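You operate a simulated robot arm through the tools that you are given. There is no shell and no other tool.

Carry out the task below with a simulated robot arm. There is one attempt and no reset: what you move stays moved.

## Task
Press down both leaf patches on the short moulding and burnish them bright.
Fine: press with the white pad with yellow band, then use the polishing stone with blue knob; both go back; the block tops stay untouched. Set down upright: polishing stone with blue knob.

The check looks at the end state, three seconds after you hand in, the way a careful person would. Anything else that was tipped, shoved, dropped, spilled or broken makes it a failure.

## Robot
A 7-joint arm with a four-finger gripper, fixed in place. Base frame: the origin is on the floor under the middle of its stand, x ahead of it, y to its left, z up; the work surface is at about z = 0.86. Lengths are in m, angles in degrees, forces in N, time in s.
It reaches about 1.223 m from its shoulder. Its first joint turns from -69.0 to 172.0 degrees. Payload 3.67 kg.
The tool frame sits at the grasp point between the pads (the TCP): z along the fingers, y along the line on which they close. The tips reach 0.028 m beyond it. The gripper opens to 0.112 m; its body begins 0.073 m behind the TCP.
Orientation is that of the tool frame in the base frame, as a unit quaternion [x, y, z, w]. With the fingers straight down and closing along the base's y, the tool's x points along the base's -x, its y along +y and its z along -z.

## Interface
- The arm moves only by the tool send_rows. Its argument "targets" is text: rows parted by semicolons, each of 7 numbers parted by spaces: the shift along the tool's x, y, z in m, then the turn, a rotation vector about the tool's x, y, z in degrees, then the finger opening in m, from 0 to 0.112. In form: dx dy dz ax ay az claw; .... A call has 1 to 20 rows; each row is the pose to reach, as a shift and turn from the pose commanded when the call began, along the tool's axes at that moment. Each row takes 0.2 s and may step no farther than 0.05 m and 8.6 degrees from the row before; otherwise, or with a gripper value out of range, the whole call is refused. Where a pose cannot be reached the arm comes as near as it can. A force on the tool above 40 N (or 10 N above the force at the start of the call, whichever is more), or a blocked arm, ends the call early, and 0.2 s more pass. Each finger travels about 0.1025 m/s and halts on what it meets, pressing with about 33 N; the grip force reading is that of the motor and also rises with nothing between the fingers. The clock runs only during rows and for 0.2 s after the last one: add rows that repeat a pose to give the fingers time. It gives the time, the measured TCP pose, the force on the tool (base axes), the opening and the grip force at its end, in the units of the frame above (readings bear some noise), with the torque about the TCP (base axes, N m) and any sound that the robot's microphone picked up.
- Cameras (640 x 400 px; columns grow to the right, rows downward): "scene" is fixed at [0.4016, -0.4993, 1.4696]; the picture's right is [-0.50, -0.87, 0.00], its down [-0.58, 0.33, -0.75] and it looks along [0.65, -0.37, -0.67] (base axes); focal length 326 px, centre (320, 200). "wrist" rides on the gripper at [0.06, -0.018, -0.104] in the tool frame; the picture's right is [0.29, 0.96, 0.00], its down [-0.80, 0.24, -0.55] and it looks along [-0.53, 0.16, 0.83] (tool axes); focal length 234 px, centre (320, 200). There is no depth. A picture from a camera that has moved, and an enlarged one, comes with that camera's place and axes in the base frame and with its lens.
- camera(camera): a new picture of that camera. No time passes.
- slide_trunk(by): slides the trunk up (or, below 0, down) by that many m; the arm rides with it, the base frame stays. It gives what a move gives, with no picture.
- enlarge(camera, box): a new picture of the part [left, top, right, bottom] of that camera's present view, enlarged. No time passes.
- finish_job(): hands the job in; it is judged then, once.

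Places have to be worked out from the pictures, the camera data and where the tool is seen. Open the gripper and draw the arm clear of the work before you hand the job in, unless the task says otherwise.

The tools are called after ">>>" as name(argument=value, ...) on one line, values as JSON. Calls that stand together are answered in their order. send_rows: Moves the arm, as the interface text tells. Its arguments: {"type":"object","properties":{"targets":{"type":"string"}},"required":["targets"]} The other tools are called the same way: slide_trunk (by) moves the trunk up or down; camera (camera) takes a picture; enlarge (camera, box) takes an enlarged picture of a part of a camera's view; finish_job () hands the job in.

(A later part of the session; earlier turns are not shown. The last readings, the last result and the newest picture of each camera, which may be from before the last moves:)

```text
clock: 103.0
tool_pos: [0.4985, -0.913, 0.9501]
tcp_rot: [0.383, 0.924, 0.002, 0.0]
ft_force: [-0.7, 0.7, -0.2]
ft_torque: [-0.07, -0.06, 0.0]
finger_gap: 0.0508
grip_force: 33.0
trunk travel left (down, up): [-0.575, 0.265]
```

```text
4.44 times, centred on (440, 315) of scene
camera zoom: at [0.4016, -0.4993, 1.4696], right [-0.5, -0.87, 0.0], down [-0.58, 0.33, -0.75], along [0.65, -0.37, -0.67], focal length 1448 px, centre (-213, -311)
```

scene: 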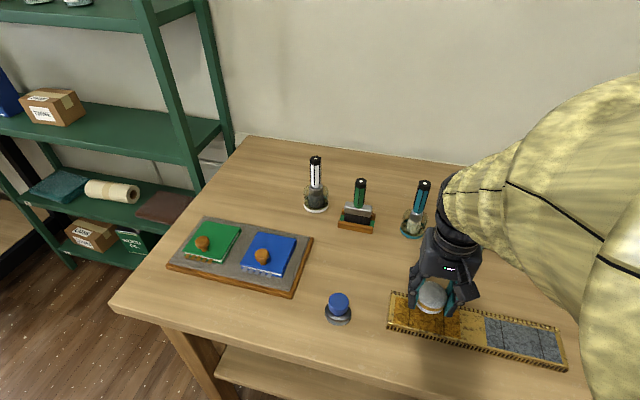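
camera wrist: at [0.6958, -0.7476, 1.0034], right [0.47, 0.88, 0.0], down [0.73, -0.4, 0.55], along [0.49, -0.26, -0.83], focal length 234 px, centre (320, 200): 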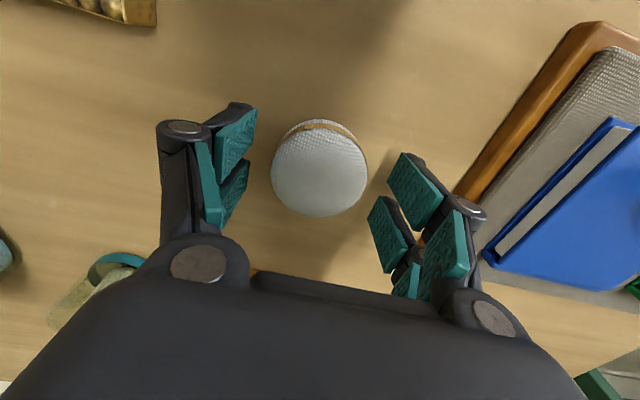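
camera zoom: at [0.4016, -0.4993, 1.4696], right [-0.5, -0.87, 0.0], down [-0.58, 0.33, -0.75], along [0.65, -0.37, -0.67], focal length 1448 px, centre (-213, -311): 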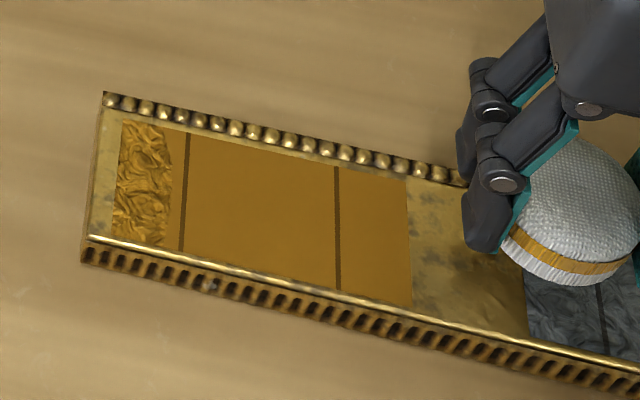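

The last column still isn't down. The holds that worked all stayed at 20 N or above throughout, and this one mostly sat below that. I'll repeat it slightly deeper at about 23 N.

>>> send_rows(targets="0 0.04 0 0 0 0 0.03; 0 0.08 0 0 0 0 0.03; 0 0.12 0 0 0 0 0.03; 0 0.15 0.01 0 0 0 0.03; 0 0.152 0.024 0 0 0 0.03; 0 0.152 0.0285 0 0 0 0.03; 0 0.152 0.0302 0 0 0 0.03; 0 0.152 0.0306 0 0 0 0.03; 0 0.152 0.0306 0 0 0 0.03; 0 0.152 0.0306 0 0 0 0.03")

```text
clock: 105.2
tool_pos: [0.6042, -0.8013, 0.9237]
tcp_rot: [0.382, 0.924, 0.0, 0.0]
ft_force: [4.0, 4.2, 17.5]
ft_torque: [0.2, -0.13, -0.01]
finger_gap: 0.0503
grip_force: 33.2
trunk travel left (down, up): [-0.575, 0.265]
```

>>> send_rows(targets="0 0 0.0008 0 0 0 0.03; 0 0 0.0008 0 0 0 0.03; 0 0 0.0008 0 0 0 0.03; 0 0 0.0008 0 0 0 0.03")

```text
clock: 106.2
tool_pos: [0.6028, -0.8002, 0.9236]
tcp_rot: [0.382, 0.924, -0.001, 0.002]
ft_force: [8.4, 4.0, 28.0]
ft_torque: [0.26, -0.21, 0.0]
finger_gap: 0.0503
grip_force: 33.4
trunk travel left (down, up): [-0.575, 0.265]
```

28 N. I'll ease off slightly and hold for 3 s.

>>> send_rows(targets="0 0 -0.0004 0 0 0 0.03; 0 0 -0.0004 0 0 0 0.03; 0 0 -0.0004 0 0 0 0.03; 0 0 -0.0004 0 0 0 0.03; 0 0 -0.0004 0 0 0 0.03; 0 0 -0.0004 0 0 0 0.03; 0 0 -0.0004 0 0 0 0.03; 0 0 -0.0004 0 0 0 0.03; 0 0 -0.0004 0 0 0 0.03; 0 0 -0.0004 0 0 0 0.03; 0 0 -0.0004 0 0 0 0.03; 0 0 -0.0004 0 0 0 0.03; 0 0 -0.0004 0 0 0 0.03; 0 0 -0.0004 0 0 0 0.03; 0 0 -0.0004 0 0 0 0.03")

>>> send_rows(targets="0 0 -0.006 0 0 0 0.03; 0 0 -0.03 0 0 0 0.03; 0 -0.04 -0.03 0 0 0 0.03; 0 -0.08 -0.03 0 0 0 0.03; 0 -0.12 -0.03 0 0 0 0.03; 0 -0.152 -0.03 0 0 0 0.03; 0 -0.152 -0.03 0 0 0 0.03")

>>> enlarge(camera="scene", box=[380, 270, 500, 360])

```text
clock: 109.4
tool_pos: [0.6024, -0.8009, 0.9214]
tcp_rot: [0.382, 0.924, 0.0, 0.001]
ft_force: [-1.1, -0.1, 23.4]
ft_torque: [-0.01, 0.02, -0.01]
finger_gap: 0.0503
grip_force: 33.2
trunk travel left (down, up): [-0.575, 0.265]
```

```text
clock: 111.0
tool_pos: [0.4981, -0.9157, 0.9468]
tcp_rot: [0.383, 0.924, 0.002, -0.002]
ft_force: [0.4, 0.7, -0.6]
ft_torque: [0.0, 0.0, -0.01]
finger_gap: 0.0501
grip_force: 33.2
trunk travel left (down, up): [-0.575, 0.265]
```

```text
4.44 times, centred on (440, 315) of scene
camera zoom: at [0.4016, -0.4993, 1.4696], right [-0.5, -0.87, 0.0], down [-0.58, 0.33, -0.75], along [0.65, -0.37, -0.67], focal length 1448 px, centre (-213, -311)
```

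zoom: 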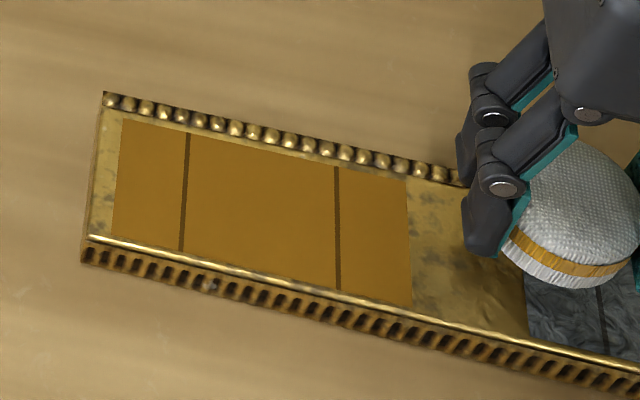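

The gold patch is now smooth all over. Next is the silver patch: I'll move above its near end and check alignment in both views.

>>> send_rows(targets="-0.001 -0.02 0 0 0 0 0.03; -0.001 -0.045 0 0 0 0 0.03; -0.001 -0.066 0.006 0 0 0 0.03; -0.001 -0.066 0.016 0 0 0 0.03; -0.001 -0.066 0.018 0 0 0 0.03")

>>> camera(camera="wrist")

>>> camera(camera="scene")

>>> enlarge(camera="scene", box=[460, 290, 590, 388])

```text
clock: 112.2
tool_pos: [0.4501, -0.9624, 0.928]
tcp_rot: [0.383, 0.924, 0.002, 0.0]
ft_force: [-1.2, 1.0, -0.2]
ft_torque: [0.0, -0.03, 0.0]
finger_gap: 0.0505
grip_force: 33.0
trunk travel left (down, up): [-0.575, 0.265]
```

```text
taken
camera wrist: at [0.3943, -0.933, 1.0324], right [0.47, 0.88, 0.0], down [0.73, -0.4, 0.55], along [0.49, -0.26, -0.83], focal length 234 px, centre (320, 200)
```

wrist: 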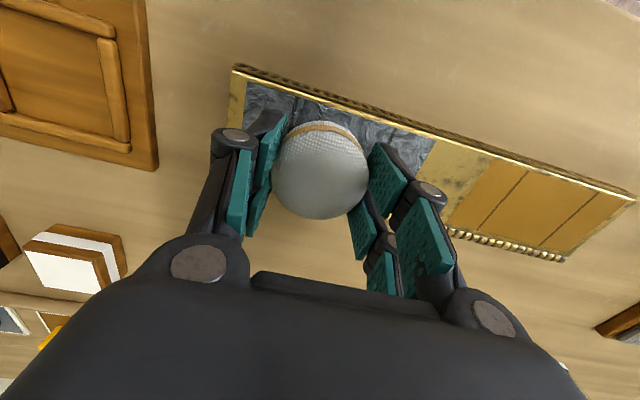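

```text
taken
```

scene: 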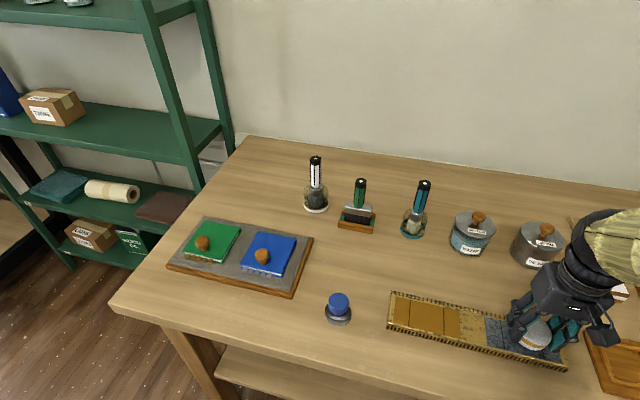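

```text
4.08 times, centred on (525, 339) of scene
camera zoom: at [0.4016, -0.4993, 1.4696], right [-0.5, -0.87, 0.0], down [-0.58, 0.33, -0.75], along [0.65, -0.37, -0.67], focal length 1329 px, centre (-517, -367)
```

zoom: 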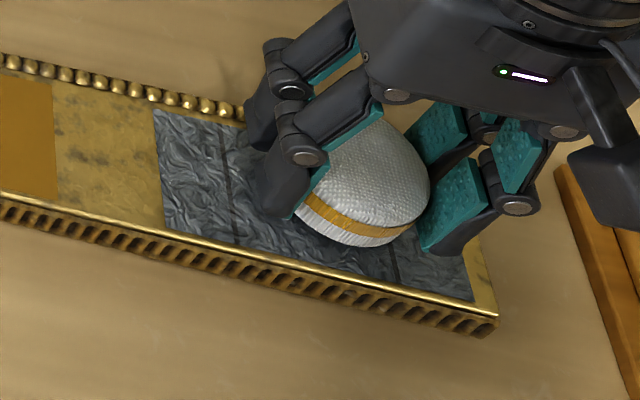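

>>> enlarge(camera="wrist", box=[180, 30, 460, 240])

```text
1.90 times, centred on (320, 135) of wrist
camera zoom: at [0.3943, -0.933, 1.0324], right [0.47, 0.88, 0.0], down [0.73, -0.4, 0.55], along [0.49, -0.26, -0.83], focal length 446 px, centre (320, 324)
```

zoom: 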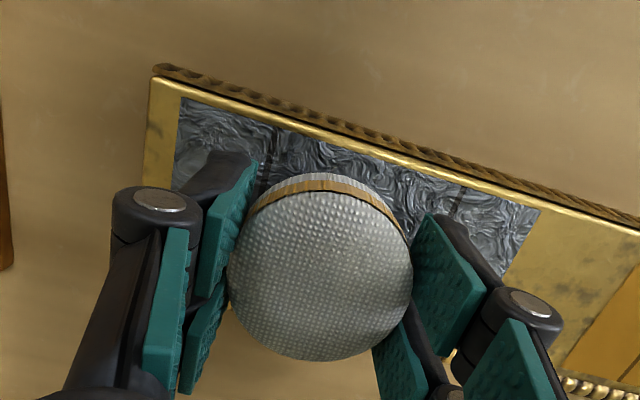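

The pad sits about 8 mm past the silver centre, which is over column 4, and about 3 mm too far from the rail. I'll correct that and press here.

>>> send_rows(targets="0.003 -0.002 0.002 0 0 0 0.03; 0.003 -0.002 0.006 0 0 0 0.03; 0.003 -0.002 0.008 0 0 0 0.03; 0.003 -0.002 0.008 0 0 0 0.03; 0.003 -0.002 0.008 0 0 0 0.03")

```text
clock: 113.4
tool_pos: [0.4458, -0.9556, 0.9265]
tcp_rot: [0.384, 0.923, -0.001, 0.0]
ft_force: [1.4, 0.5, 1.1]
ft_torque: [0.03, 0.02, 0.02]
finger_gap: 0.0503
grip_force: 32.7
trunk travel left (down, up): [-0.575, 0.265]
```

>>> send_rows(targets="0 0 0.0012 0 0 0 0.03; 0 0 0.0025 0 0 0 0.03; 0 0 0.0025 0 0 0 0.03; 0 0 0.0025 0 0 0 0.03")

```text
clock: 114.4
tool_pos: [0.4463, -0.9566, 0.9219]
tcp_rot: [0.383, 0.924, 0.001, 0.0]
ft_force: [-0.4, 0.2, 1.8]
ft_torque: [-0.06, -0.01, -0.02]
finger_gap: 0.0503
grip_force: 32.9
trunk travel left (down, up): [-0.575, 0.265]
```

>>> send_rows(targets="0 0 0.0012 0 0 0 0.03; 0 0 0.0025 0 0 0 0.03; 0 0 0.0028 0 0 0 0.03; 0 0 0.0028 0 0 0 0.03; 0 0 0.0028 0 0 0 0.03")

>>> enlarge(camera="scene", box=[460, 290, 590, 388])

```text
clock: 115.6
tool_pos: [0.4474, -0.955, 0.9212]
tcp_rot: [0.383, 0.924, -0.001, 0.002]
ft_force: [-0.2, -1.3, 26.0]
ft_torque: [-0.03, -0.02, 0.04]
finger_gap: 0.0501
grip_force: 32.9
trunk travel left (down, up): [-0.575, 0.265]
```

```text
4.08 times, centred on (525, 339) of scene
camera zoom: at [0.4016, -0.4993, 1.4696], right [-0.5, -0.87, 0.0], down [-0.58, 0.33, -0.75], along [0.65, -0.37, -0.67], focal length 1329 px, centre (-517, -367)
```

zoom: 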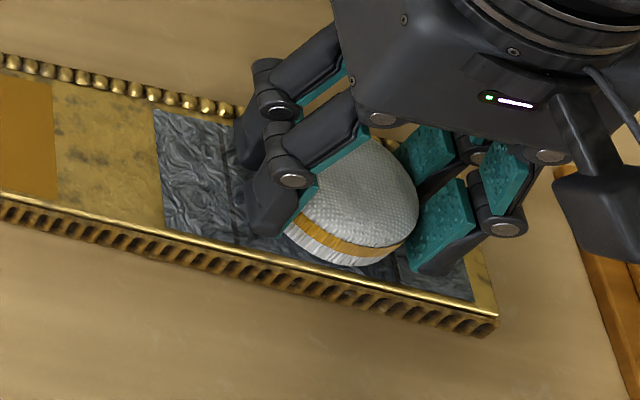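

26 N. Easing slightly and holding 3 s.

>>> send_rows(targets="0 0 -0.0003 0 0 0 0.03; 0 0 -0.0003 0 0 0 0.03; 0 0 -0.0003 0 0 0 0.03; 0 0 -0.0003 0 0 0 0.03; 0 0 -0.0003 0 0 0 0.03; 0 0 -0.0003 0 0 0 0.03; 0 0 -0.0003 0 0 0 0.03; 0 0 -0.0003 0 0 0 0.03; 0 0 -0.0003 0 0 0 0.03; 0 0 -0.0003 0 0 0 0.03; 0 0 -0.0003 0 0 0 0.03; 0 0 -0.0003 0 0 0 0.03; 0 0 -0.0003 0 0 0 0.03; 0 0 -0.0003 0 0 0 0.03; 0 0 -0.0003 0 0 0 0.03")

```text
clock: 118.8
tool_pos: [0.4464, -0.9555, 0.9204]
tcp_rot: [0.382, 0.924, 0.0, 0.001]
ft_force: [0.8, 0.7, 27.0]
ft_torque: [0.09, 0.03, 0.03]
finger_gap: 0.0504
grip_force: 32.3
trunk travel left (down, up): [-0.575, 0.265]
```

>>> enlarge(camera="wrist", box=[180, 30, 460, 240])

```text
1.90 times, centred on (320, 135) of wrist
camera zoom: at [0.3915, -0.9257, 1.0244], right [0.47, 0.88, 0.0], down [0.73, -0.39, 0.56], along [0.49, -0.26, -0.83], focal length 446 px, centre (320, 324)
```

zoom: 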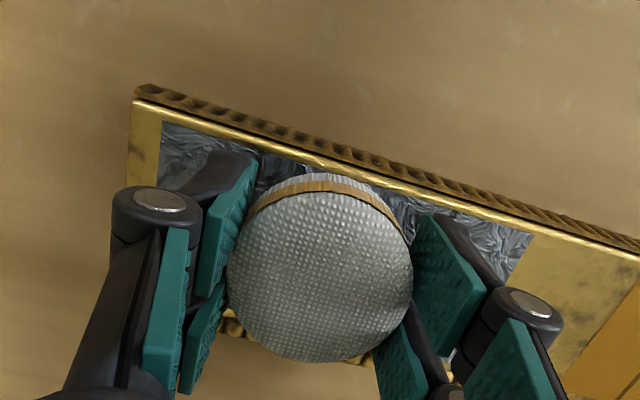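

The pad is well inside the channel here. I'll lift, step 25 mm to the next column outward and press.

>>> send_rows(targets="0 0 -0.008 0 0 0 0.03; -0.001 -0.025 -0.008 0 0 0 0.03; -0.001 -0.025 -0.003 0 0 0 0.03; -0.001 -0.025 -0.001 0 0 0 0.03; -0.001 -0.025 0 0 0 0 0.03; -0.001 -0.025 0 0 0 0 0.03; -0.001 -0.025 0 0 0 0 0.03")

>>> enlarge(camera="scene", box=[460, 290, 590, 388])

```text
clock: 120.4
tool_pos: [0.4289, -0.9727, 0.9214]
tcp_rot: [0.383, 0.924, -0.001, 0.0]
ft_force: [0.5, -3.1, 8.0]
ft_torque: [-0.06, -0.03, 0.03]
finger_gap: 0.0503
grip_force: 33.1
trunk travel left (down, up): [-0.575, 0.265]
```

```text
4.08 times, centred on (525, 339) of scene
camera zoom: at [0.4016, -0.4993, 1.4696], right [-0.5, -0.87, 0.0], down [-0.58, 0.33, -0.75], along [0.65, -0.37, -0.67], focal length 1329 px, centre (-517, -367)
```

zoom: 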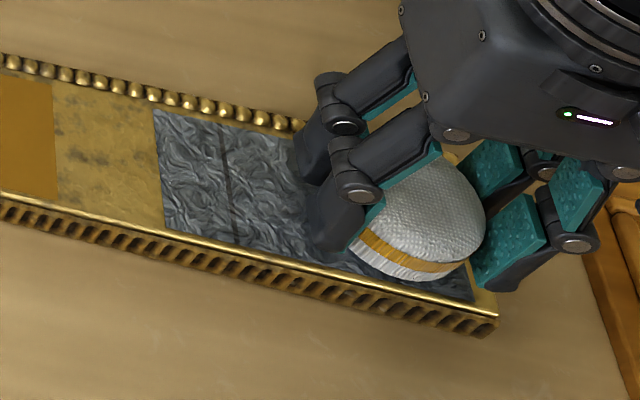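

>>> send_rows(targets="0 0 0.001 0 0 0 0.03; 0 0 0.0017 0 0 0 0.03; 0 0 0.0017 0 0 0 0.03; 0 0 0.0017 0 0 0 0.03; 0 0 0.0017 0 0 0 0.03")

```text
clock: 121.6
tool_pos: [0.4289, -0.9737, 0.9203]
tcp_rot: [0.383, 0.924, -0.001, 0.002]
ft_force: [0.3, -1.1, 24.1]
ft_torque: [-0.05, -0.01, -0.01]
finger_gap: 0.0507
grip_force: 33.3
trunk travel left (down, up): [-0.575, 0.265]
```

24 N. Holding for 3.2 s.

>>> send_rows(targets="0 0 0 0 0 0 0.03; 0 0 0 0 0 0 0.03; 0 0 0 0 0 0 0.03; 0 0 0 0 0 0 0.03; 0 0 0 0 0 0 0.03; 0 0 0 0 0 0 0.03; 0 0 0 0 0 0 0.03; 0 0 0 0 0 0 0.03; 0 0 0 0 0 0 0.03; 0 0 0 0 0 0 0.03; 0 0 0 0 0 0 0.03; 0 0 0 0 0 0 0.03; 0 0 0 0 0 0 0.03; 0 0 0 0 0 0 0.03; 0 0 0 0 0 0 0.03; 0 0 0 0 0 0 0.03")

>>> send_rows(targets="0 0 -0.006 0 0 0 0.03; 0 0 -0.03 0 0 0 0.03; 0 0.04 -0.035 0 0 0 0.03; 0 0.08 -0.035 0 0 0 0.03; 0 0.12 -0.035 0 0 0 0.03; 0 0.14 -0.035 0 0 0 0.03; 0 0.14 -0.035 0 0 0 0.03")

>>> camera(camera="wrist")

>>> enlarge(camera="scene", box=[460, 290, 590, 388])

```text
clock: 125.0
tool_pos: [0.4281, -0.9736, 0.9205]
tcp_rot: [0.382, 0.924, -0.001, 0.001]
ft_force: [1.0, 1.5, 22.6]
ft_torque: [0.1, 0.0, -0.04]
finger_gap: 0.0501
grip_force: 33.1
trunk travel left (down, up): [-0.575, 0.265]
```

```text
clock: 126.6
tool_pos: [0.5263, -0.8667, 0.9619]
tcp_rot: [0.382, 0.924, -0.005, 0.003]
ft_force: [-0.2, 0.6, 0.3]
ft_torque: [-0.02, 0.03, 0.0]
finger_gap: 0.0504
grip_force: 33.1
trunk travel left (down, up): [-0.575, 0.265]
```

```text
taken
camera wrist: at [0.4721, -0.8358, 1.0655], right [0.47, 0.88, -0.01], down [0.73, -0.39, 0.56], along [0.49, -0.27, -0.83], focal length 234 px, centre (320, 200)
```

wrist: 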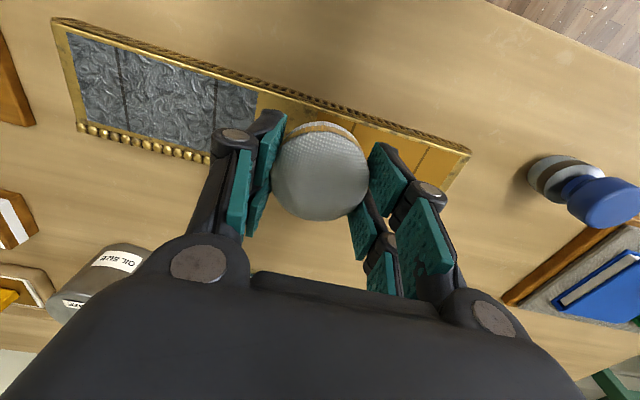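

```text
4.08 times, centred on (525, 339) of scene
camera zoom: at [0.4016, -0.4993, 1.4696], right [-0.5, -0.87, 0.0], down [-0.58, 0.33, -0.75], along [0.65, -0.37, -0.67], focal length 1329 px, centre (-517, -367)
```

zoom: 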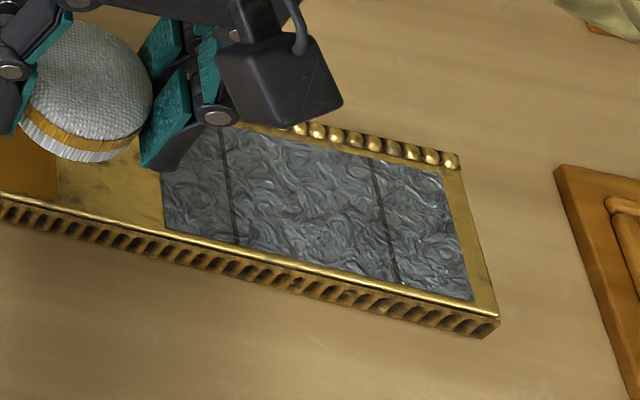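

Two single holds left no visible change on the silver, so the effect seems cumulative; the gold had many dabs beforehand. I'll go back to the silver's middle and hold longer.

>>> send_rows(targets="0 -0.04 0 0 0 0 0.03; 0 -0.08 0 0 0 0 0.03; 0 -0.111 0 0 0 0 0.03; 0 -0.111 0.018 0 0 0 0.03; 0 -0.111 0.028 0 0 0 0.03; 0 -0.111 0.032 0 0 0 0.03; 0 -0.111 0.0345 0 0 0 0.03; 0 -0.111 0.0345 0 0 0 0.03; 0 -0.111 0.0345 0 0 0 0.03")

```text
clock: 128.6
tool_pos: [0.4494, -0.9483, 0.9254]
tcp_rot: [0.383, 0.924, -0.002, 0.001]
ft_force: [1.4, -0.1, -0.3]
ft_torque: [0.01, 0.06, 0.01]
finger_gap: 0.0503
grip_force: 33.1
trunk travel left (down, up): [-0.575, 0.265]
```

The arm reads 8 mm higher than I commanded. I'll wait in place to see whether it settles.

>>> send_rows(targets="0 0 0 0 0 0 0.03; 0 0 0 0 0 0 0.03; 0 0 0 0 0 0 0.03; 0 0 0 0 0 0 0.03; 0 0 0 0 0 0 0.03")

```text
clock: 129.8
tool_pos: [0.4492, -0.9545, 0.9193]
tcp_rot: [0.383, 0.924, 0.0, 0.001]
ft_force: [5.5, -9.0, 24.0]
ft_torque: [-0.35, -0.24, 0.0]
finger_gap: 0.0503
grip_force: 33.0
trunk travel left (down, up): [-0.575, 0.265]
```

It was only slow settling, and it's now pressing at 24 N. I'll hold here for 4 s.

>>> send_rows(targets="0 0 0 0 0 0 0.03; 0 0 0 0 0 0 0.03; 0 0 0 0 0 0 0.03; 0 0 0 0 0 0 0.03; 0 0 0 0 0 0 0.03; 0 0 0 0 0 0 0.03; 0 0 0 0 0 0 0.03; 0 0 0 0 0 0 0.03; 0 0 0 0 0 0 0.03; 0 0 0 0 0 0 0.03; 0 0 0 0 0 0 0.03; 0 0 0 0 0 0 0.03; 0 0 0 0 0 0 0.03; 0 0 0 0 0 0 0.03; 0 0 0 0 0 0 0.03; 0 0 0 0 0 0 0.03; 0 0 0 0 0 0 0.03; 0 0 0 0 0 0 0.03; 0 0 0 0 0 0 0.03; 0 0 0 0 0 0 0.03")

>>> enlarge(camera="scene", box=[460, 290, 590, 388])

>>> enlarge(camera="wrist", box=[180, 30, 460, 240])

```text
clock: 134.0
tool_pos: [0.4473, -0.9536, 0.919]
tcp_rot: [0.382, 0.924, 0.0, 0.002]
ft_force: [-0.6, 2.7, 15.6]
ft_torque: [0.07, 0.05, -0.01]
finger_gap: 0.0505
grip_force: 32.7
trunk travel left (down, up): [-0.575, 0.265]
```

```text
4.08 times, centred on (525, 339) of scene
camera zoom: at [0.4016, -0.4993, 1.4696], right [-0.5, -0.87, 0.0], down [-0.58, 0.33, -0.75], along [0.65, -0.37, -0.67], focal length 1329 px, centre (-517, -367)
```

zoom: 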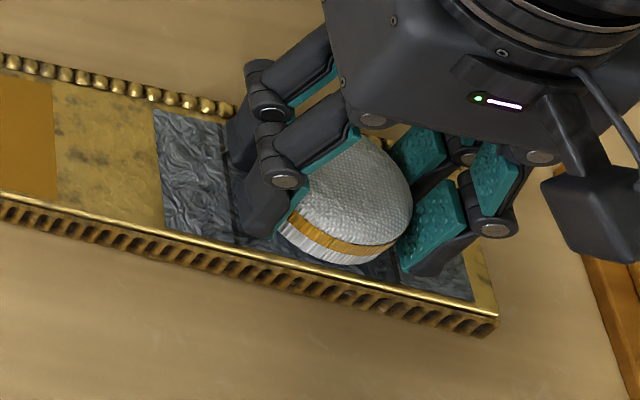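

```text
1.90 times, centred on (320, 135) of wrist
camera zoom: at [0.3935, -0.9244, 1.0229], right [0.47, 0.88, 0.0], down [0.73, -0.39, 0.55], along [0.49, -0.26, -0.83], focal length 446 px, centre (320, 324)
```

zoom: 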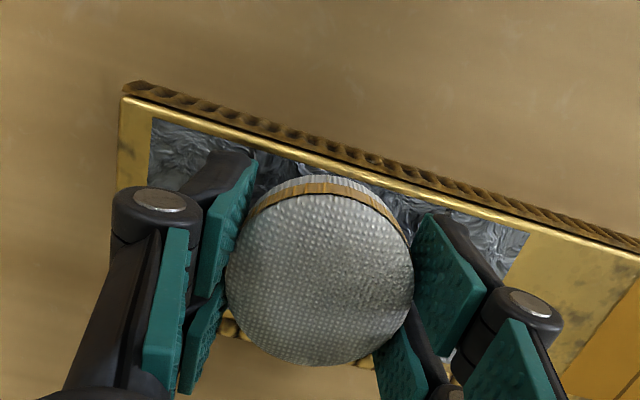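

>>> send_rows(targets="0 0 -0.006 0 0 0 0.03; 0 0 -0.03 0 0 0 0.03; 0 0.03 -0.035 0 0 0 0.03; 0 0.06 -0.035 0 0 0 0.03; 0 0.09 -0.035 0 0 0 0.03; 0 0.115 -0.035 0 0 0 0.03; 0 0.115 -0.035 0 0 0 0.03; 0 0.115 -0.035 0 0 0 0.03")

>>> enlarge(camera="scene", box=[460, 290, 590, 388])

```text
clock: 135.8
tool_pos: [0.53, -0.8762, 0.9492]
tcp_rot: [0.384, 0.923, 0.001, -0.001]
ft_force: [-0.2, 0.3, -1.5]
ft_torque: [0.03, -0.01, 0.03]
finger_gap: 0.0505
grip_force: 32.7
trunk travel left (down, up): [-0.575, 0.265]
```

```text
4.08 times, centred on (525, 339) of scene
camera zoom: at [0.4016, -0.4993, 1.4696], right [-0.5, -0.87, 0.0], down [-0.58, 0.33, -0.75], along [0.65, -0.37, -0.67], focal length 1329 px, centre (-517, -367)
```

zoom: 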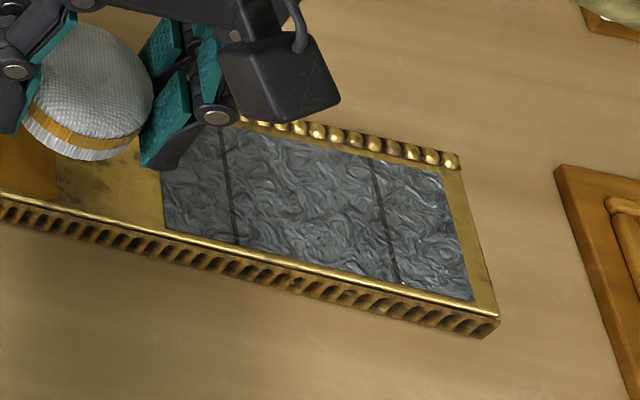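

Still nothing on the silver, although its presses were either above 25 N or fading, while the gold ones that took were steady at about 20–24 N. I'll try a carefully regulated hold: get into position, let the arm settle, then press at about 21 N.

>>> send_rows(targets="0 -0.03 0 0 0 0 0.03; -0.001 -0.06 0 0 0 0 0.03; -0.001 -0.09 0 0 0 0 0.03; -0.001 -0.117 0 0 0 0 0.03; -0.001 -0.117 0.01 0 0 0 0.03; -0.001 -0.117 0.02 0 0 0 0.03; -0.001 -0.117 0.0275 0 0 0 0.03; -0.001 -0.117 0.0275 0 0 0 0.03; -0.001 -0.117 0.0275 0 0 0 0.03; -0.001 -0.117 0.0275 0 0 0 0.03; -0.001 -0.117 0.0275 0 0 0 0.03; -0.001 -0.117 0.0275 0 0 0 0.03")

```text
clock: 138.4
tool_pos: [0.4469, -0.9575, 0.9254]
tcp_rot: [0.382, 0.924, 0.001, -0.001]
ft_force: [0.5, -0.4, -0.8]
ft_torque: [-0.04, 0.03, 0.02]
finger_gap: 0.0505
grip_force: 33.6
trunk travel left (down, up): [-0.575, 0.265]
```

>>> send_rows(targets="0 0 0.002 0 0 0 0.03; 0 0 0.004 0 0 0 0.03; 0 0 0.006 0 0 0 0.03; 0 0 0.007 0 0 0 0.03; 0 0 0.007 0 0 0 0.03; 0 0 0.007 0 0 0 0.03")

```text
clock: 139.8
tool_pos: [0.448, -0.9552, 0.9183]
tcp_rot: [0.382, 0.924, -0.001, 0.001]
ft_force: [1.0, -3.6, 7.8]
ft_torque: [-0.17, -0.08, -0.03]
finger_gap: 0.0504
grip_force: 32.7
trunk travel left (down, up): [-0.575, 0.265]
```

>>> send_rows(targets="0 0 0.001 0 0 0 0.03; 0 0 0.0016 0 0 0 0.03; 0 0 0.0016 0 0 0 0.03; 0 0 0.0016 0 0 0 0.03")

```text
clock: 140.8
tool_pos: [0.4476, -0.9559, 0.9188]
tcp_rot: [0.383, 0.924, 0.0, 0.002]
ft_force: [0.6, -1.2, 28.5]
ft_torque: [0.13, 0.12, 0.0]
finger_gap: 0.0505
grip_force: 33.4
trunk travel left (down, up): [-0.575, 0.265]
```

28.5 N is too much; backing off 0.5 mm.

>>> send_rows(targets="0 0 -0.0005 0 0 0 0.03; 0 0 -0.0005 0 0 0 0.03; 0 0 -0.0005 0 0 0 0.03")

```text
clock: 141.6
tool_pos: [0.4483, -0.9552, 0.9195]
tcp_rot: [0.383, 0.924, -0.001, 0.001]
ft_force: [2.9, 2.3, 22.8]
ft_torque: [0.09, -0.02, 0.0]
finger_gap: 0.0506
grip_force: 32.5
trunk travel left (down, up): [-0.575, 0.265]
```

22.8 N. I'll hold in one-second slices and keep it there.

>>> send_rows(targets="0 0 0 0 0 0 0.03; 0 0 0 0 0 0 0.03; 0 0 0 0 0 0 0.03; 0 0 0 0 0 0 0.03; 0 0 0 0 0 0 0.03")

>>> send_rows(targets="0 0 0 0 0 0 0.03; 0 0 0 0 0 0 0.03; 0 0 0 0 0 0 0.03; 0 0 0 0 0 0 0.03; 0 0 0 0 0 0 0.03")

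>>> send_rows(targets="0 0 0 0 0 0 0.03; 0 0 0 0 0 0 0.03; 0 0 0 0 0 0 0.03; 0 0 0 0 0 0 0.03; 0 0 0 0 0 0 0.03")

>>> send_rows(targets="0 0 0 0 0 0 0.03; 0 0 0 0 0 0 0.03; 0 0 0 0 0 0 0.03; 0 0 0 0 0 0 0.03; 0 0 0 0 0 0 0.03")

>>> enlarge(camera="wrist", box=[180, 30, 460, 240])

```text
clock: 142.8
tool_pos: [0.4473, -0.9575, 0.9187]
tcp_rot: [0.382, 0.924, 0.0, 0.001]
ft_force: [2.8, 2.9, 20.2]
ft_torque: [0.04, -0.14, -0.02]
finger_gap: 0.0507
grip_force: 32.8
trunk travel left (down, up): [-0.575, 0.265]
```

```text
clock: 144.0
tool_pos: [0.4482, -0.9561, 0.9184]
tcp_rot: [0.383, 0.924, 0.0, 0.0]
ft_force: [1.4, 1.7, 17.6]
ft_torque: [0.07, 0.0, 0.03]
finger_gap: 0.0504
grip_force: 32.8
trunk travel left (down, up): [-0.575, 0.265]
```

```text
clock: 145.2
tool_pos: [0.4479, -0.9568, 0.9179]
tcp_rot: [0.383, 0.924, 0.0, 0.001]
ft_force: [-0.4, -0.1, 18.2]
ft_torque: [-0.08, 0.0, 0.0]
finger_gap: 0.0505
grip_force: 33.2
trunk travel left (down, up): [-0.575, 0.265]
```

```text
clock: 146.4
tool_pos: [0.4482, -0.9561, 0.9189]
tcp_rot: [0.383, 0.924, -0.001, 0.0]
ft_force: [-1.0, 0.1, 17.5]
ft_torque: [-0.01, 0.02, 0.01]
finger_gap: 0.0505
grip_force: 33.3
trunk travel left (down, up): [-0.575, 0.265]
```

```text
1.90 times, centred on (320, 135) of wrist
camera zoom: at [0.3935, -0.9269, 1.022], right [0.47, 0.88, 0.0], down [0.73, -0.39, 0.55], along [0.49, -0.26, -0.83], focal length 446 px, centre (320, 324)
```

zoom: 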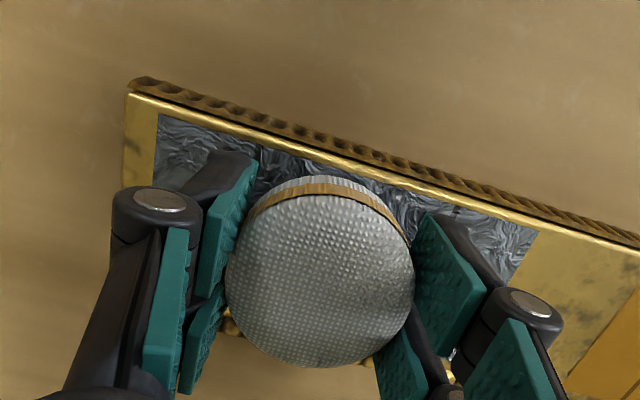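

>>> send_rows(targets="0 0 -0.006 0 0 0 0.03; 0 0 -0.03 0 0 0 0.03; 0 0.03 -0.035 0 0 0 0.03; 0 0.06 -0.035 0 0 0 0.03; 0 0.09 -0.035 0 0 0 0.03; 0 0.115 -0.035 0 0 0 0.03; 0 0.115 -0.035 0 0 0 0.03; 0 0.115 -0.035 0 0 0 0.03")

>>> enlarge(camera="scene", box=[460, 290, 590, 388])

```text
clock: 148.2
tool_pos: [0.5302, -0.8791, 0.9477]
tcp_rot: [0.384, 0.923, 0.001, -0.002]
ft_force: [-0.1, -0.7, -1.1]
ft_torque: [0.03, -0.02, -0.04]
finger_gap: 0.0504
grip_force: 33.0
trunk travel left (down, up): [-0.575, 0.265]
```

```text
4.08 times, centred on (525, 339) of scene
camera zoom: at [0.4016, -0.4993, 1.4696], right [-0.5, -0.87, 0.0], down [-0.58, 0.33, -0.75], along [0.65, -0.37, -0.67], focal length 1329 px, centre (-517, -367)
```

zoom: 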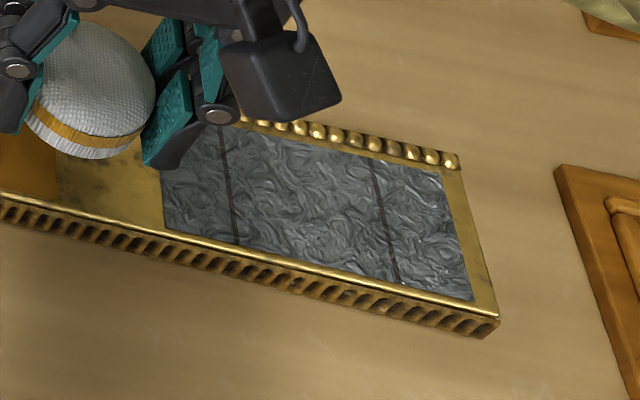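

>>> enlarge(camera="scene", box=[490, 312, 562, 368])

>>> enlarge(camera="wrist", box=[40, 10, 270, 170])

```text
7.14 times, centred on (526, 340) of scene
camera zoom: at [0.4016, -0.4993, 1.4696], right [-0.5, -0.87, 0.0], down [-0.58, 0.33, -0.75], along [0.65, -0.37, -0.67], focal length 2326 px, centre (-1151, -800)
```

zoom: 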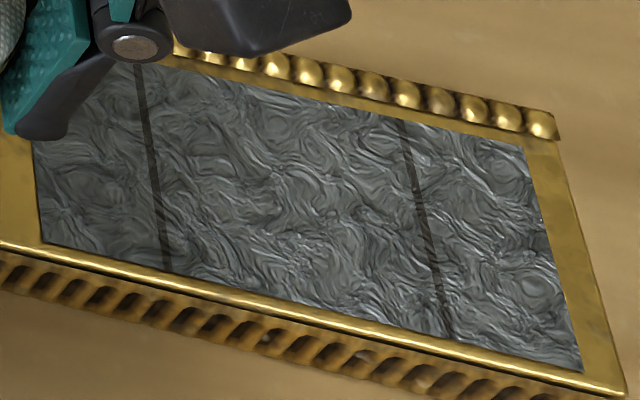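

```text
2.50 times, centred on (155, 90) of wrist
camera zoom: at [0.4751, -0.8494, 1.0511], right [0.48, 0.88, 0.0], down [0.73, -0.4, 0.55], along [0.49, -0.26, -0.83], focal length 585 px, centre (732, 475)
```

zoom: 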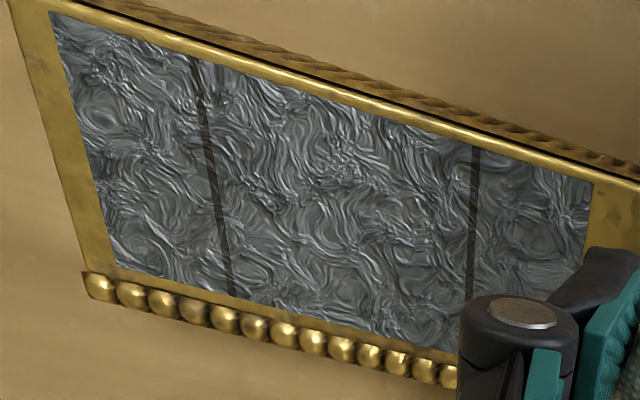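

No change again. Spatially the gold strips didn't always match where I pressed, so coverage across the patch may be what counts. I'll press other silver zones, shifted 2 mm toward the beads to match the gold's lateral position, starting near the outer end.

>>> send_rows(targets="-0.002 -0.035 0 0 0 0 0.03; -0.002 -0.07 0 0 0 0 0.03; -0.002 -0.105 0 0 0 0 0.03; -0.002 -0.14 0 0 0 0 0.03; -0.002 -0.151 0.008 0 0 0 0.03; -0.002 -0.151 0.018 0 0 0 0.03; -0.002 -0.151 0.0275 0 0 0 0.03; -0.002 -0.151 0.0275 0 0 0 0.03; -0.002 -0.151 0.0275 0 0 0 0.03; -0.002 -0.151 0.0275 0 0 0 0.03; -0.002 -0.151 0.0275 0 0 0 0.03; -0.002 -0.151 0.032 0 0 0 0.03; -0.002 -0.151 0.0345 0 0 0 0.03; -0.002 -0.151 0.0352 0 0 0 0.03; -0.002 -0.151 0.0352 0 0 0 0.03; -0.002 -0.151 0.0352 0 0 0 0.03")

```text
clock: 151.6
tool_pos: [0.4251, -0.9841, 0.9187]
tcp_rot: [0.383, 0.924, 0.0, 0.0]
ft_force: [0.4, -1.0, 3.7]
ft_torque: [-0.08, -0.05, -0.01]
finger_gap: 0.0506
grip_force: 33.1
trunk travel left (down, up): [-0.575, 0.265]
```

>>> send_rows(targets="0 0 0.001 0 0 0 0.03; 0 0 0.0014 0 0 0 0.03; 0 0 0.0014 0 0 0 0.03; 0 0 0.0014 0 0 0 0.03")

>>> enlarge(camera="wrist", box=[180, 30, 460, 240])

```text
clock: 152.6
tool_pos: [0.4252, -0.9825, 0.9194]
tcp_rot: [0.382, 0.924, 0.0, 0.001]
ft_force: [-1.4, -3.1, 10.3]
ft_torque: [-0.08, 0.05, 0.01]
finger_gap: 0.0504
grip_force: 32.9
trunk travel left (down, up): [-0.575, 0.265]
```

```text
1.90 times, centred on (320, 135) of wrist
camera zoom: at [0.371, -0.9537, 1.0219], right [0.47, 0.88, 0.0], down [0.73, -0.39, 0.56], along [0.49, -0.26, -0.83], focal length 446 px, centre (320, 324)
```

zoom: 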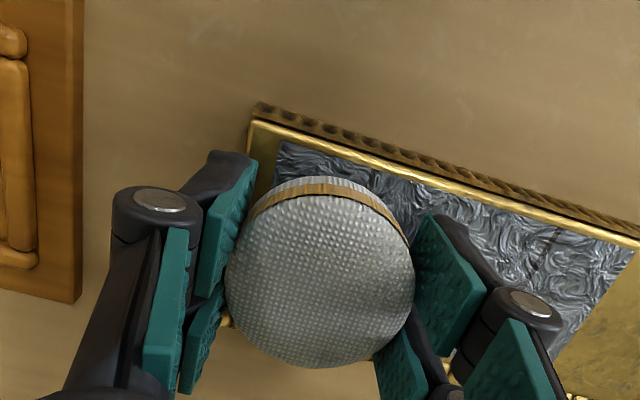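

>>> send_rows(targets="0 0 0.0007 0 0 0 0.03; 0 0 0.0008 0 0 0 0.03; 0 0 0.0008 0 0 0 0.03; 0 0 0.0008 0 0 0 0.03")

```text
clock: 153.6
tool_pos: [0.426, -0.9828, 0.919]
tcp_rot: [0.383, 0.924, 0.0, 0.002]
ft_force: [5.3, -5.5, 27.6]
ft_torque: [-0.12, -0.21, -0.03]
finger_gap: 0.0506
grip_force: 32.7
trunk travel left (down, up): [-0.575, 0.265]
```

>>> send_rows(targets="0 0 -0.0003 0 0 0 0.03; 0 0 -0.0003 0 0 0 0.03; 0 0 -0.0003 0 0 0 0.03; 0 0 -0.0003 0 0 0 0.03; 0 0 -0.0003 0 0 0 0.03; 0 0 -0.0003 0 0 0 0.03; 0 0 -0.0003 0 0 0 0.03; 0 0 -0.0003 0 0 0 0.03")

>>> send_rows(targets="0 0 0 0 0 0 0.03; 0 0 0 0 0 0 0.03; 0 0 0 0 0 0 0.03; 0 0 0 0 0 0 0.03; 0 0 0 0 0 0 0.03; 0 0 0 0 0 0 0.03; 0 0 0 0 0 0 0.03; 0 0 0 0 0 0 0.03")

>>> enlarge(camera="wrist", box=[180, 30, 460, 240])

>>> enlarge(camera="scene", box=[460, 290, 590, 388])

```text
clock: 155.4
tool_pos: [0.4234, -0.9823, 0.9179]
tcp_rot: [0.382, 0.924, 0.0, 0.001]
ft_force: [6.6, 0.2, 26.9]
ft_torque: [0.1, -0.1, -0.02]
finger_gap: 0.0501
grip_force: 32.7
trunk travel left (down, up): [-0.575, 0.265]
```

```text
clock: 157.2
tool_pos: [0.425, -0.9822, 0.9172]
tcp_rot: [0.383, 0.924, 0.0, 0.0]
ft_force: [-0.4, 2.0, 22.2]
ft_torque: [0.09, 0.0, -0.04]
finger_gap: 0.0503
grip_force: 33.1
trunk travel left (down, up): [-0.575, 0.265]
```

```text
1.90 times, centred on (320, 135) of wrist
camera zoom: at [0.369, -0.9531, 1.021], right [0.47, 0.88, 0.0], down [0.73, -0.39, 0.56], along [0.49, -0.26, -0.83], focal length 446 px, centre (320, 324)
```

zoom: 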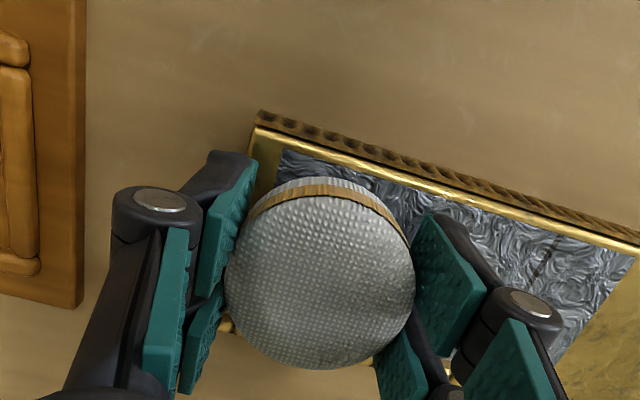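

```text
4.08 times, centred on (525, 339) of scene
camera zoom: at [0.4016, -0.4993, 1.4696], right [-0.5, -0.87, 0.0], down [-0.58, 0.33, -0.75], along [0.65, -0.37, -0.67], focal length 1329 px, centre (-517, -367)
```

zoom: 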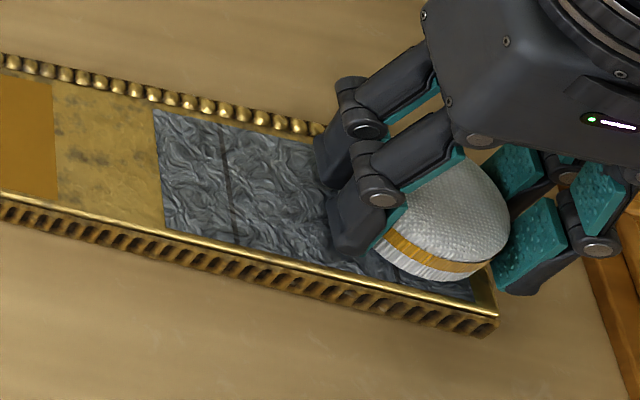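

Next position: about 14 mm on the gold side of the silver's centre.

>>> send_rows(targets="0 0 -0.01 0 0 0 0.03; 0.001 0.028 -0.01 0 0 0 0.03; 0.001 0.055 -0.01 0 0 0 0.03; 0.001 0.055 -0.01 0 0 0 0.03; 0.001 0.055 -0.01 0 0 0 0.03; 0.001 0.055 -0.01 0 0 0 0.03; 0.001 0.055 -0.01 0 0 0 0.03; 0.001 0.055 -0.005 0 0 0 0.03; 0.001 0.055 -0.002 0 0 0 0.03; 0.001 0.055 0 0 0 0 0.03; 0.001 0.055 0 0 0 0 0.03; 0.001 0.055 0 0 0 0 0.03")

>>> enlarge(camera="scene", box=[460, 290, 590, 388])

```text
clock: 159.8
tool_pos: [0.4627, -0.9443, 0.9176]
tcp_rot: [0.383, 0.924, -0.001, 0.001]
ft_force: [1.3, 3.3, 17.8]
ft_torque: [0.12, -0.01, 0.0]
finger_gap: 0.0506
grip_force: 33.4
trunk travel left (down, up): [-0.575, 0.265]
```

```text
4.08 times, centred on (525, 339) of scene
camera zoom: at [0.4016, -0.4993, 1.4696], right [-0.5, -0.87, 0.0], down [-0.58, 0.33, -0.75], along [0.65, -0.37, -0.67], focal length 1329 px, centre (-517, -367)
```

zoom: 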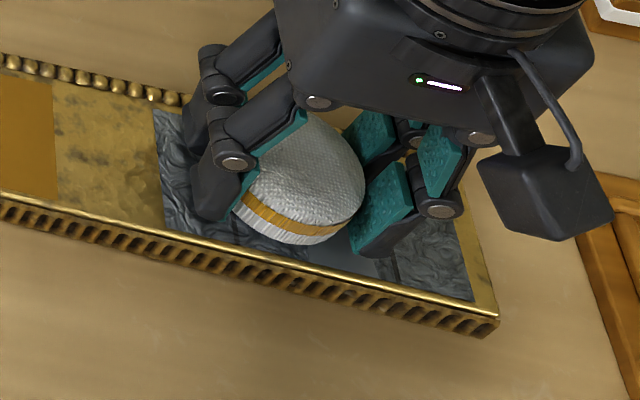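

A smooth strip has appeared in the silver's middle, away from where I last pressed. So what shows is overall progress, and pressing different areas is what counts. I'll carry on here at about 20 N.

>>> send_rows(targets="0 0 0.0004 0 0 0 0.03; 0 0 0.0004 0 0 0 0.03; 0 0 0.0004 0 0 0 0.03; 0 0 0.0004 0 0 0 0.03; 0 0 0.0004 0 0 0 0.03; 0 0 0.0004 0 0 0 0.03; 0 0 0.0004 0 0 0 0.03; 0 0 0.0004 0 0 0 0.03; 0 0 0.0004 0 0 0 0.03; 0 0 0.0004 0 0 0 0.03; 0 0 0.0004 0 0 0 0.03; 0 0 0.0004 0 0 0 0.03; 0 0 0.0004 0 0 0 0.03; 0 0 0.0004 0 0 0 0.03; 0 0 0.0004 0 0 0 0.03; 0 0 0.0004 0 0 0 0.03")

>>> enlarge(camera="scene", box=[460, 290, 590, 388])

```text
clock: 163.2
tool_pos: [0.4627, -0.9429, 0.9175]
tcp_rot: [0.383, 0.924, -0.001, 0.001]
ft_force: [0.7, 0.9, 24.2]
ft_torque: [-0.04, -0.08, 0.03]
finger_gap: 0.0504
grip_force: 33.0
trunk travel left (down, up): [-0.575, 0.265]
```

```text
4.08 times, centred on (525, 339) of scene
camera zoom: at [0.4016, -0.4993, 1.4696], right [-0.5, -0.87, 0.0], down [-0.58, 0.33, -0.75], along [0.65, -0.37, -0.67], focal length 1329 px, centre (-517, -367)
```

zoom: 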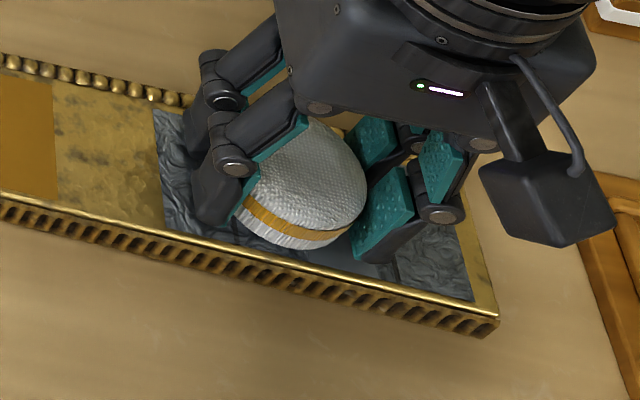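

Next, another 20 mm towards the gold side.

>>> send_rows(targets="0 0 -0.01 0 0 0 0.03; 0 0.02 -0.01 0 0 0 0.03; 0 0.02 -0.01 0 0 0 0.03; 0 0.02 -0.01 0 0 0 0.03; 0 0.02 -0.005 0 0 0 0.03; 0 0.02 -0.001 0 0 0 0.03; 0 0.02 0.0004 0 0 0 0.03; 0 0.02 0.0004 0 0 0 0.03; 0 0.02 0.0004 0 0 0 0.03")

```text
clock: 165.2
tool_pos: [0.4776, -0.9276, 0.9172]
tcp_rot: [0.383, 0.924, -0.001, 0.0]
ft_force: [0.3, 0.2, 3.9]
ft_torque: [0.07, -0.01, 0.0]
finger_gap: 0.0506
grip_force: 33.0
trunk travel left (down, up): [-0.575, 0.265]
```

>>> send_rows(targets="0 0 0.001 0 0 0 0.03; 0 0 0.0016 0 0 0 0.03; 0 0 0.0016 0 0 0 0.03; 0 0 0.0016 0 0 0 0.03")

>>> enlarge(camera="scene", box=[460, 290, 590, 388])

```text
clock: 166.2
tool_pos: [0.4768, -0.9276, 0.916]
tcp_rot: [0.383, 0.924, -0.002, 0.002]
ft_force: [4.0, -2.9, 32.5]
ft_torque: [-0.04, -0.16, 0.0]
finger_gap: 0.0505
grip_force: 33.0
trunk travel left (down, up): [-0.575, 0.265]
```

```text
4.08 times, centred on (525, 339) of scene
camera zoom: at [0.4016, -0.4993, 1.4696], right [-0.5, -0.87, 0.0], down [-0.58, 0.33, -0.75], along [0.65, -0.37, -0.67], focal length 1329 px, centre (-517, -367)
```

zoom: 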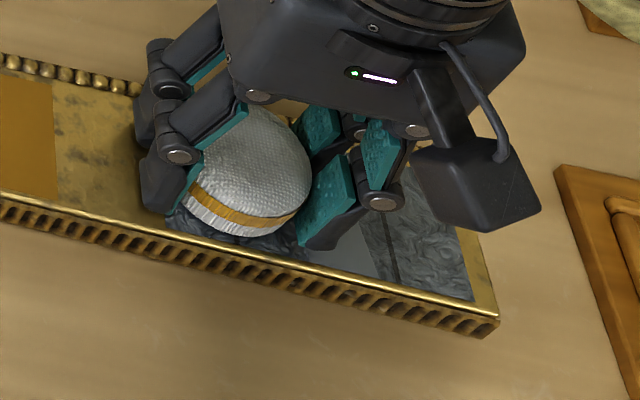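

>>> send_rows(targets="0 0 -0.0007 0 0 0 0.03; 0 0 -0.0007 0 0 0 0.03; 0 0 -0.0007 0 0 0 0.03; 0 0 -0.0007 0 0 0 0.03; 0 0 -0.0007 0 0 0 0.03; 0 0 -0.0007 0 0 0 0.03; 0 0 -0.0007 0 0 0 0.03; 0 0 -0.0007 0 0 0 0.03; 0 0 -0.0007 0 0 0 0.03; 0 0 -0.0007 0 0 0 0.03; 0 0 -0.0007 0 0 0 0.03; 0 0 -0.0007 0 0 0 0.03; 0 0 -0.0007 0 0 0 0.03; 0 0 -0.0007 0 0 0 0.03")

>>> enlarge(camera="wrist", box=[60, 20, 460, 240])

```text
clock: 169.2
tool_pos: [0.4758, -0.9287, 0.9176]
tcp_rot: [0.383, 0.924, -0.001, 0.001]
ft_force: [-0.2, 1.5, 30.1]
ft_torque: [0.0, -0.07, -0.02]
finger_gap: 0.0508
grip_force: 33.3
trunk travel left (down, up): [-0.575, 0.265]
```

```text
1.60 times, centred on (260, 130) of wrist
camera zoom: at [0.4213, -0.898, 1.0194], right [0.47, 0.88, 0.0], down [0.73, -0.39, 0.56], along [0.49, -0.26, -0.83], focal length 375 px, centre (416, 312)
```

zoom: 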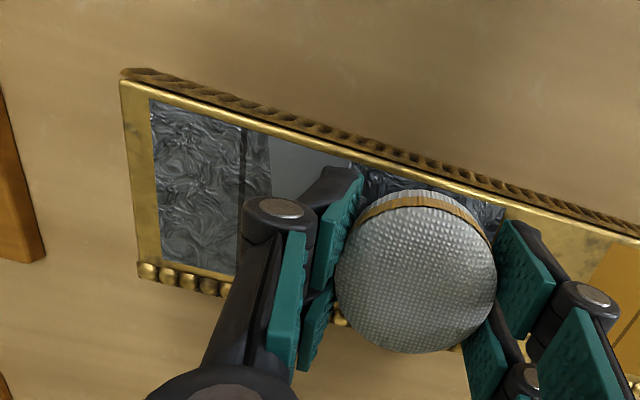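

I'm at 30 N, so I'll back off, lift, and take the end position by the bare field.

>>> send_rows(targets="0 0 -0.01 0 0 0 0.03; 0 0.011 -0.01 0 0 0 0.03; 0 0.011 -0.01 0 0 0 0.03; 0 0.011 -0.01 0 0 0 0.03; 0 0.011 -0.005 0 0 0 0.03; 0 0.011 -0.002 0 0 0 0.03; 0 0.011 -0.001 0 0 0 0.03; 0 0.011 -0.001 0 0 0 0.03; 0 0.011 -0.001 0 0 0 0.03")

```text
clock: 171.2
tool_pos: [0.4862, -0.9219, 0.9156]
tcp_rot: [0.383, 0.924, 0.0, -0.001]
ft_force: [0.1, 1.6, 3.0]
ft_torque: [0.02, -0.06, 0.05]
finger_gap: 0.0504
grip_force: 33.2
trunk travel left (down, up): [-0.575, 0.265]
```

>>> send_rows(targets="0 0 0.001 0 0 0 0.03; 0 0 0.0016 0 0 0 0.03; 0 0 0.0016 0 0 0 0.03; 0 0 0.0016 0 0 0 0.03")

```text
clock: 172.2
tool_pos: [0.4857, -0.9211, 0.9156]
tcp_rot: [0.382, 0.924, -0.001, 0.001]
ft_force: [0.8, -0.7, 25.0]
ft_torque: [0.0, -0.05, 0.03]
finger_gap: 0.0505
grip_force: 32.3
trunk travel left (down, up): [-0.575, 0.265]
```

>>> send_rows(targets="0 0 -0.0002 0 0 0 0.03; 0 0 -0.0002 0 0 0 0.03; 0 0 -0.0002 0 0 0 0.03; 0 0 -0.0002 0 0 0 0.03; 0 0 -0.0002 0 0 0 0.03; 0 0 -0.0002 0 0 0 0.03; 0 0 -0.0002 0 0 0 0.03; 0 0 -0.0002 0 0 0 0.03; 0 0 -0.0002 0 0 0 0.03; 0 0 -0.0002 0 0 0 0.03; 0 0 -0.0002 0 0 0 0.03; 0 0 -0.0002 0 0 0 0.03; 0 0 -0.0002 0 0 0 0.03; 0 0 -0.0002 0 0 0 0.03")

>>> send_rows(targets="0 0 -0.006 0 0 0 0.03; 0 0 -0.03 0 0 0 0.03; 0 0.03 -0.035 0 0 0 0.03; 0 0.06 -0.035 0 0 0 0.03; 0 0.085 -0.035 0 0 0 0.03; 0 0.085 -0.035 0 0 0 0.03; 0 0.085 -0.035 0 0 0 0.03")

>>> enlarge(camera="scene", box=[460, 290, 590, 388])

```text
clock: 175.2
tool_pos: [0.4836, -0.9207, 0.9164]
tcp_rot: [0.382, 0.924, 0.0, 0.001]
ft_force: [2.9, 2.2, 25.9]
ft_torque: [0.01, -0.02, 0.03]
finger_gap: 0.0504
grip_force: 33.7
trunk travel left (down, up): [-0.575, 0.265]
```

```text
clock: 176.8
tool_pos: [0.545, -0.8629, 0.9444]
tcp_rot: [0.383, 0.924, 0.001, 0.0]
ft_force: [-0.9, -0.4, -1.3]
ft_torque: [0.04, -0.02, -0.02]
finger_gap: 0.0506
grip_force: 33.5
trunk travel left (down, up): [-0.575, 0.265]
```

```text
4.08 times, centred on (525, 339) of scene
camera zoom: at [0.4016, -0.4993, 1.4696], right [-0.5, -0.87, 0.0], down [-0.58, 0.33, -0.75], along [0.65, -0.37, -0.67], focal length 1329 px, centre (-517, -367)
```

zoom: 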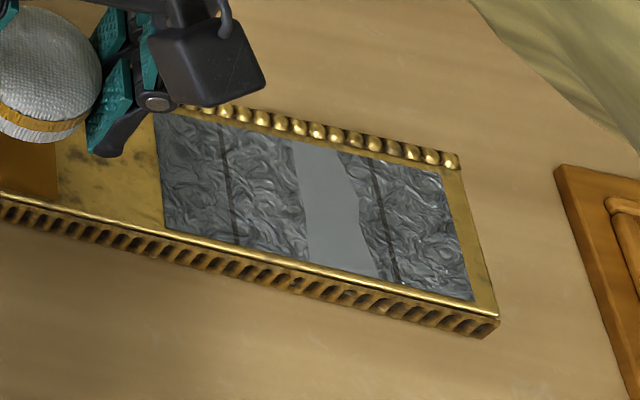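

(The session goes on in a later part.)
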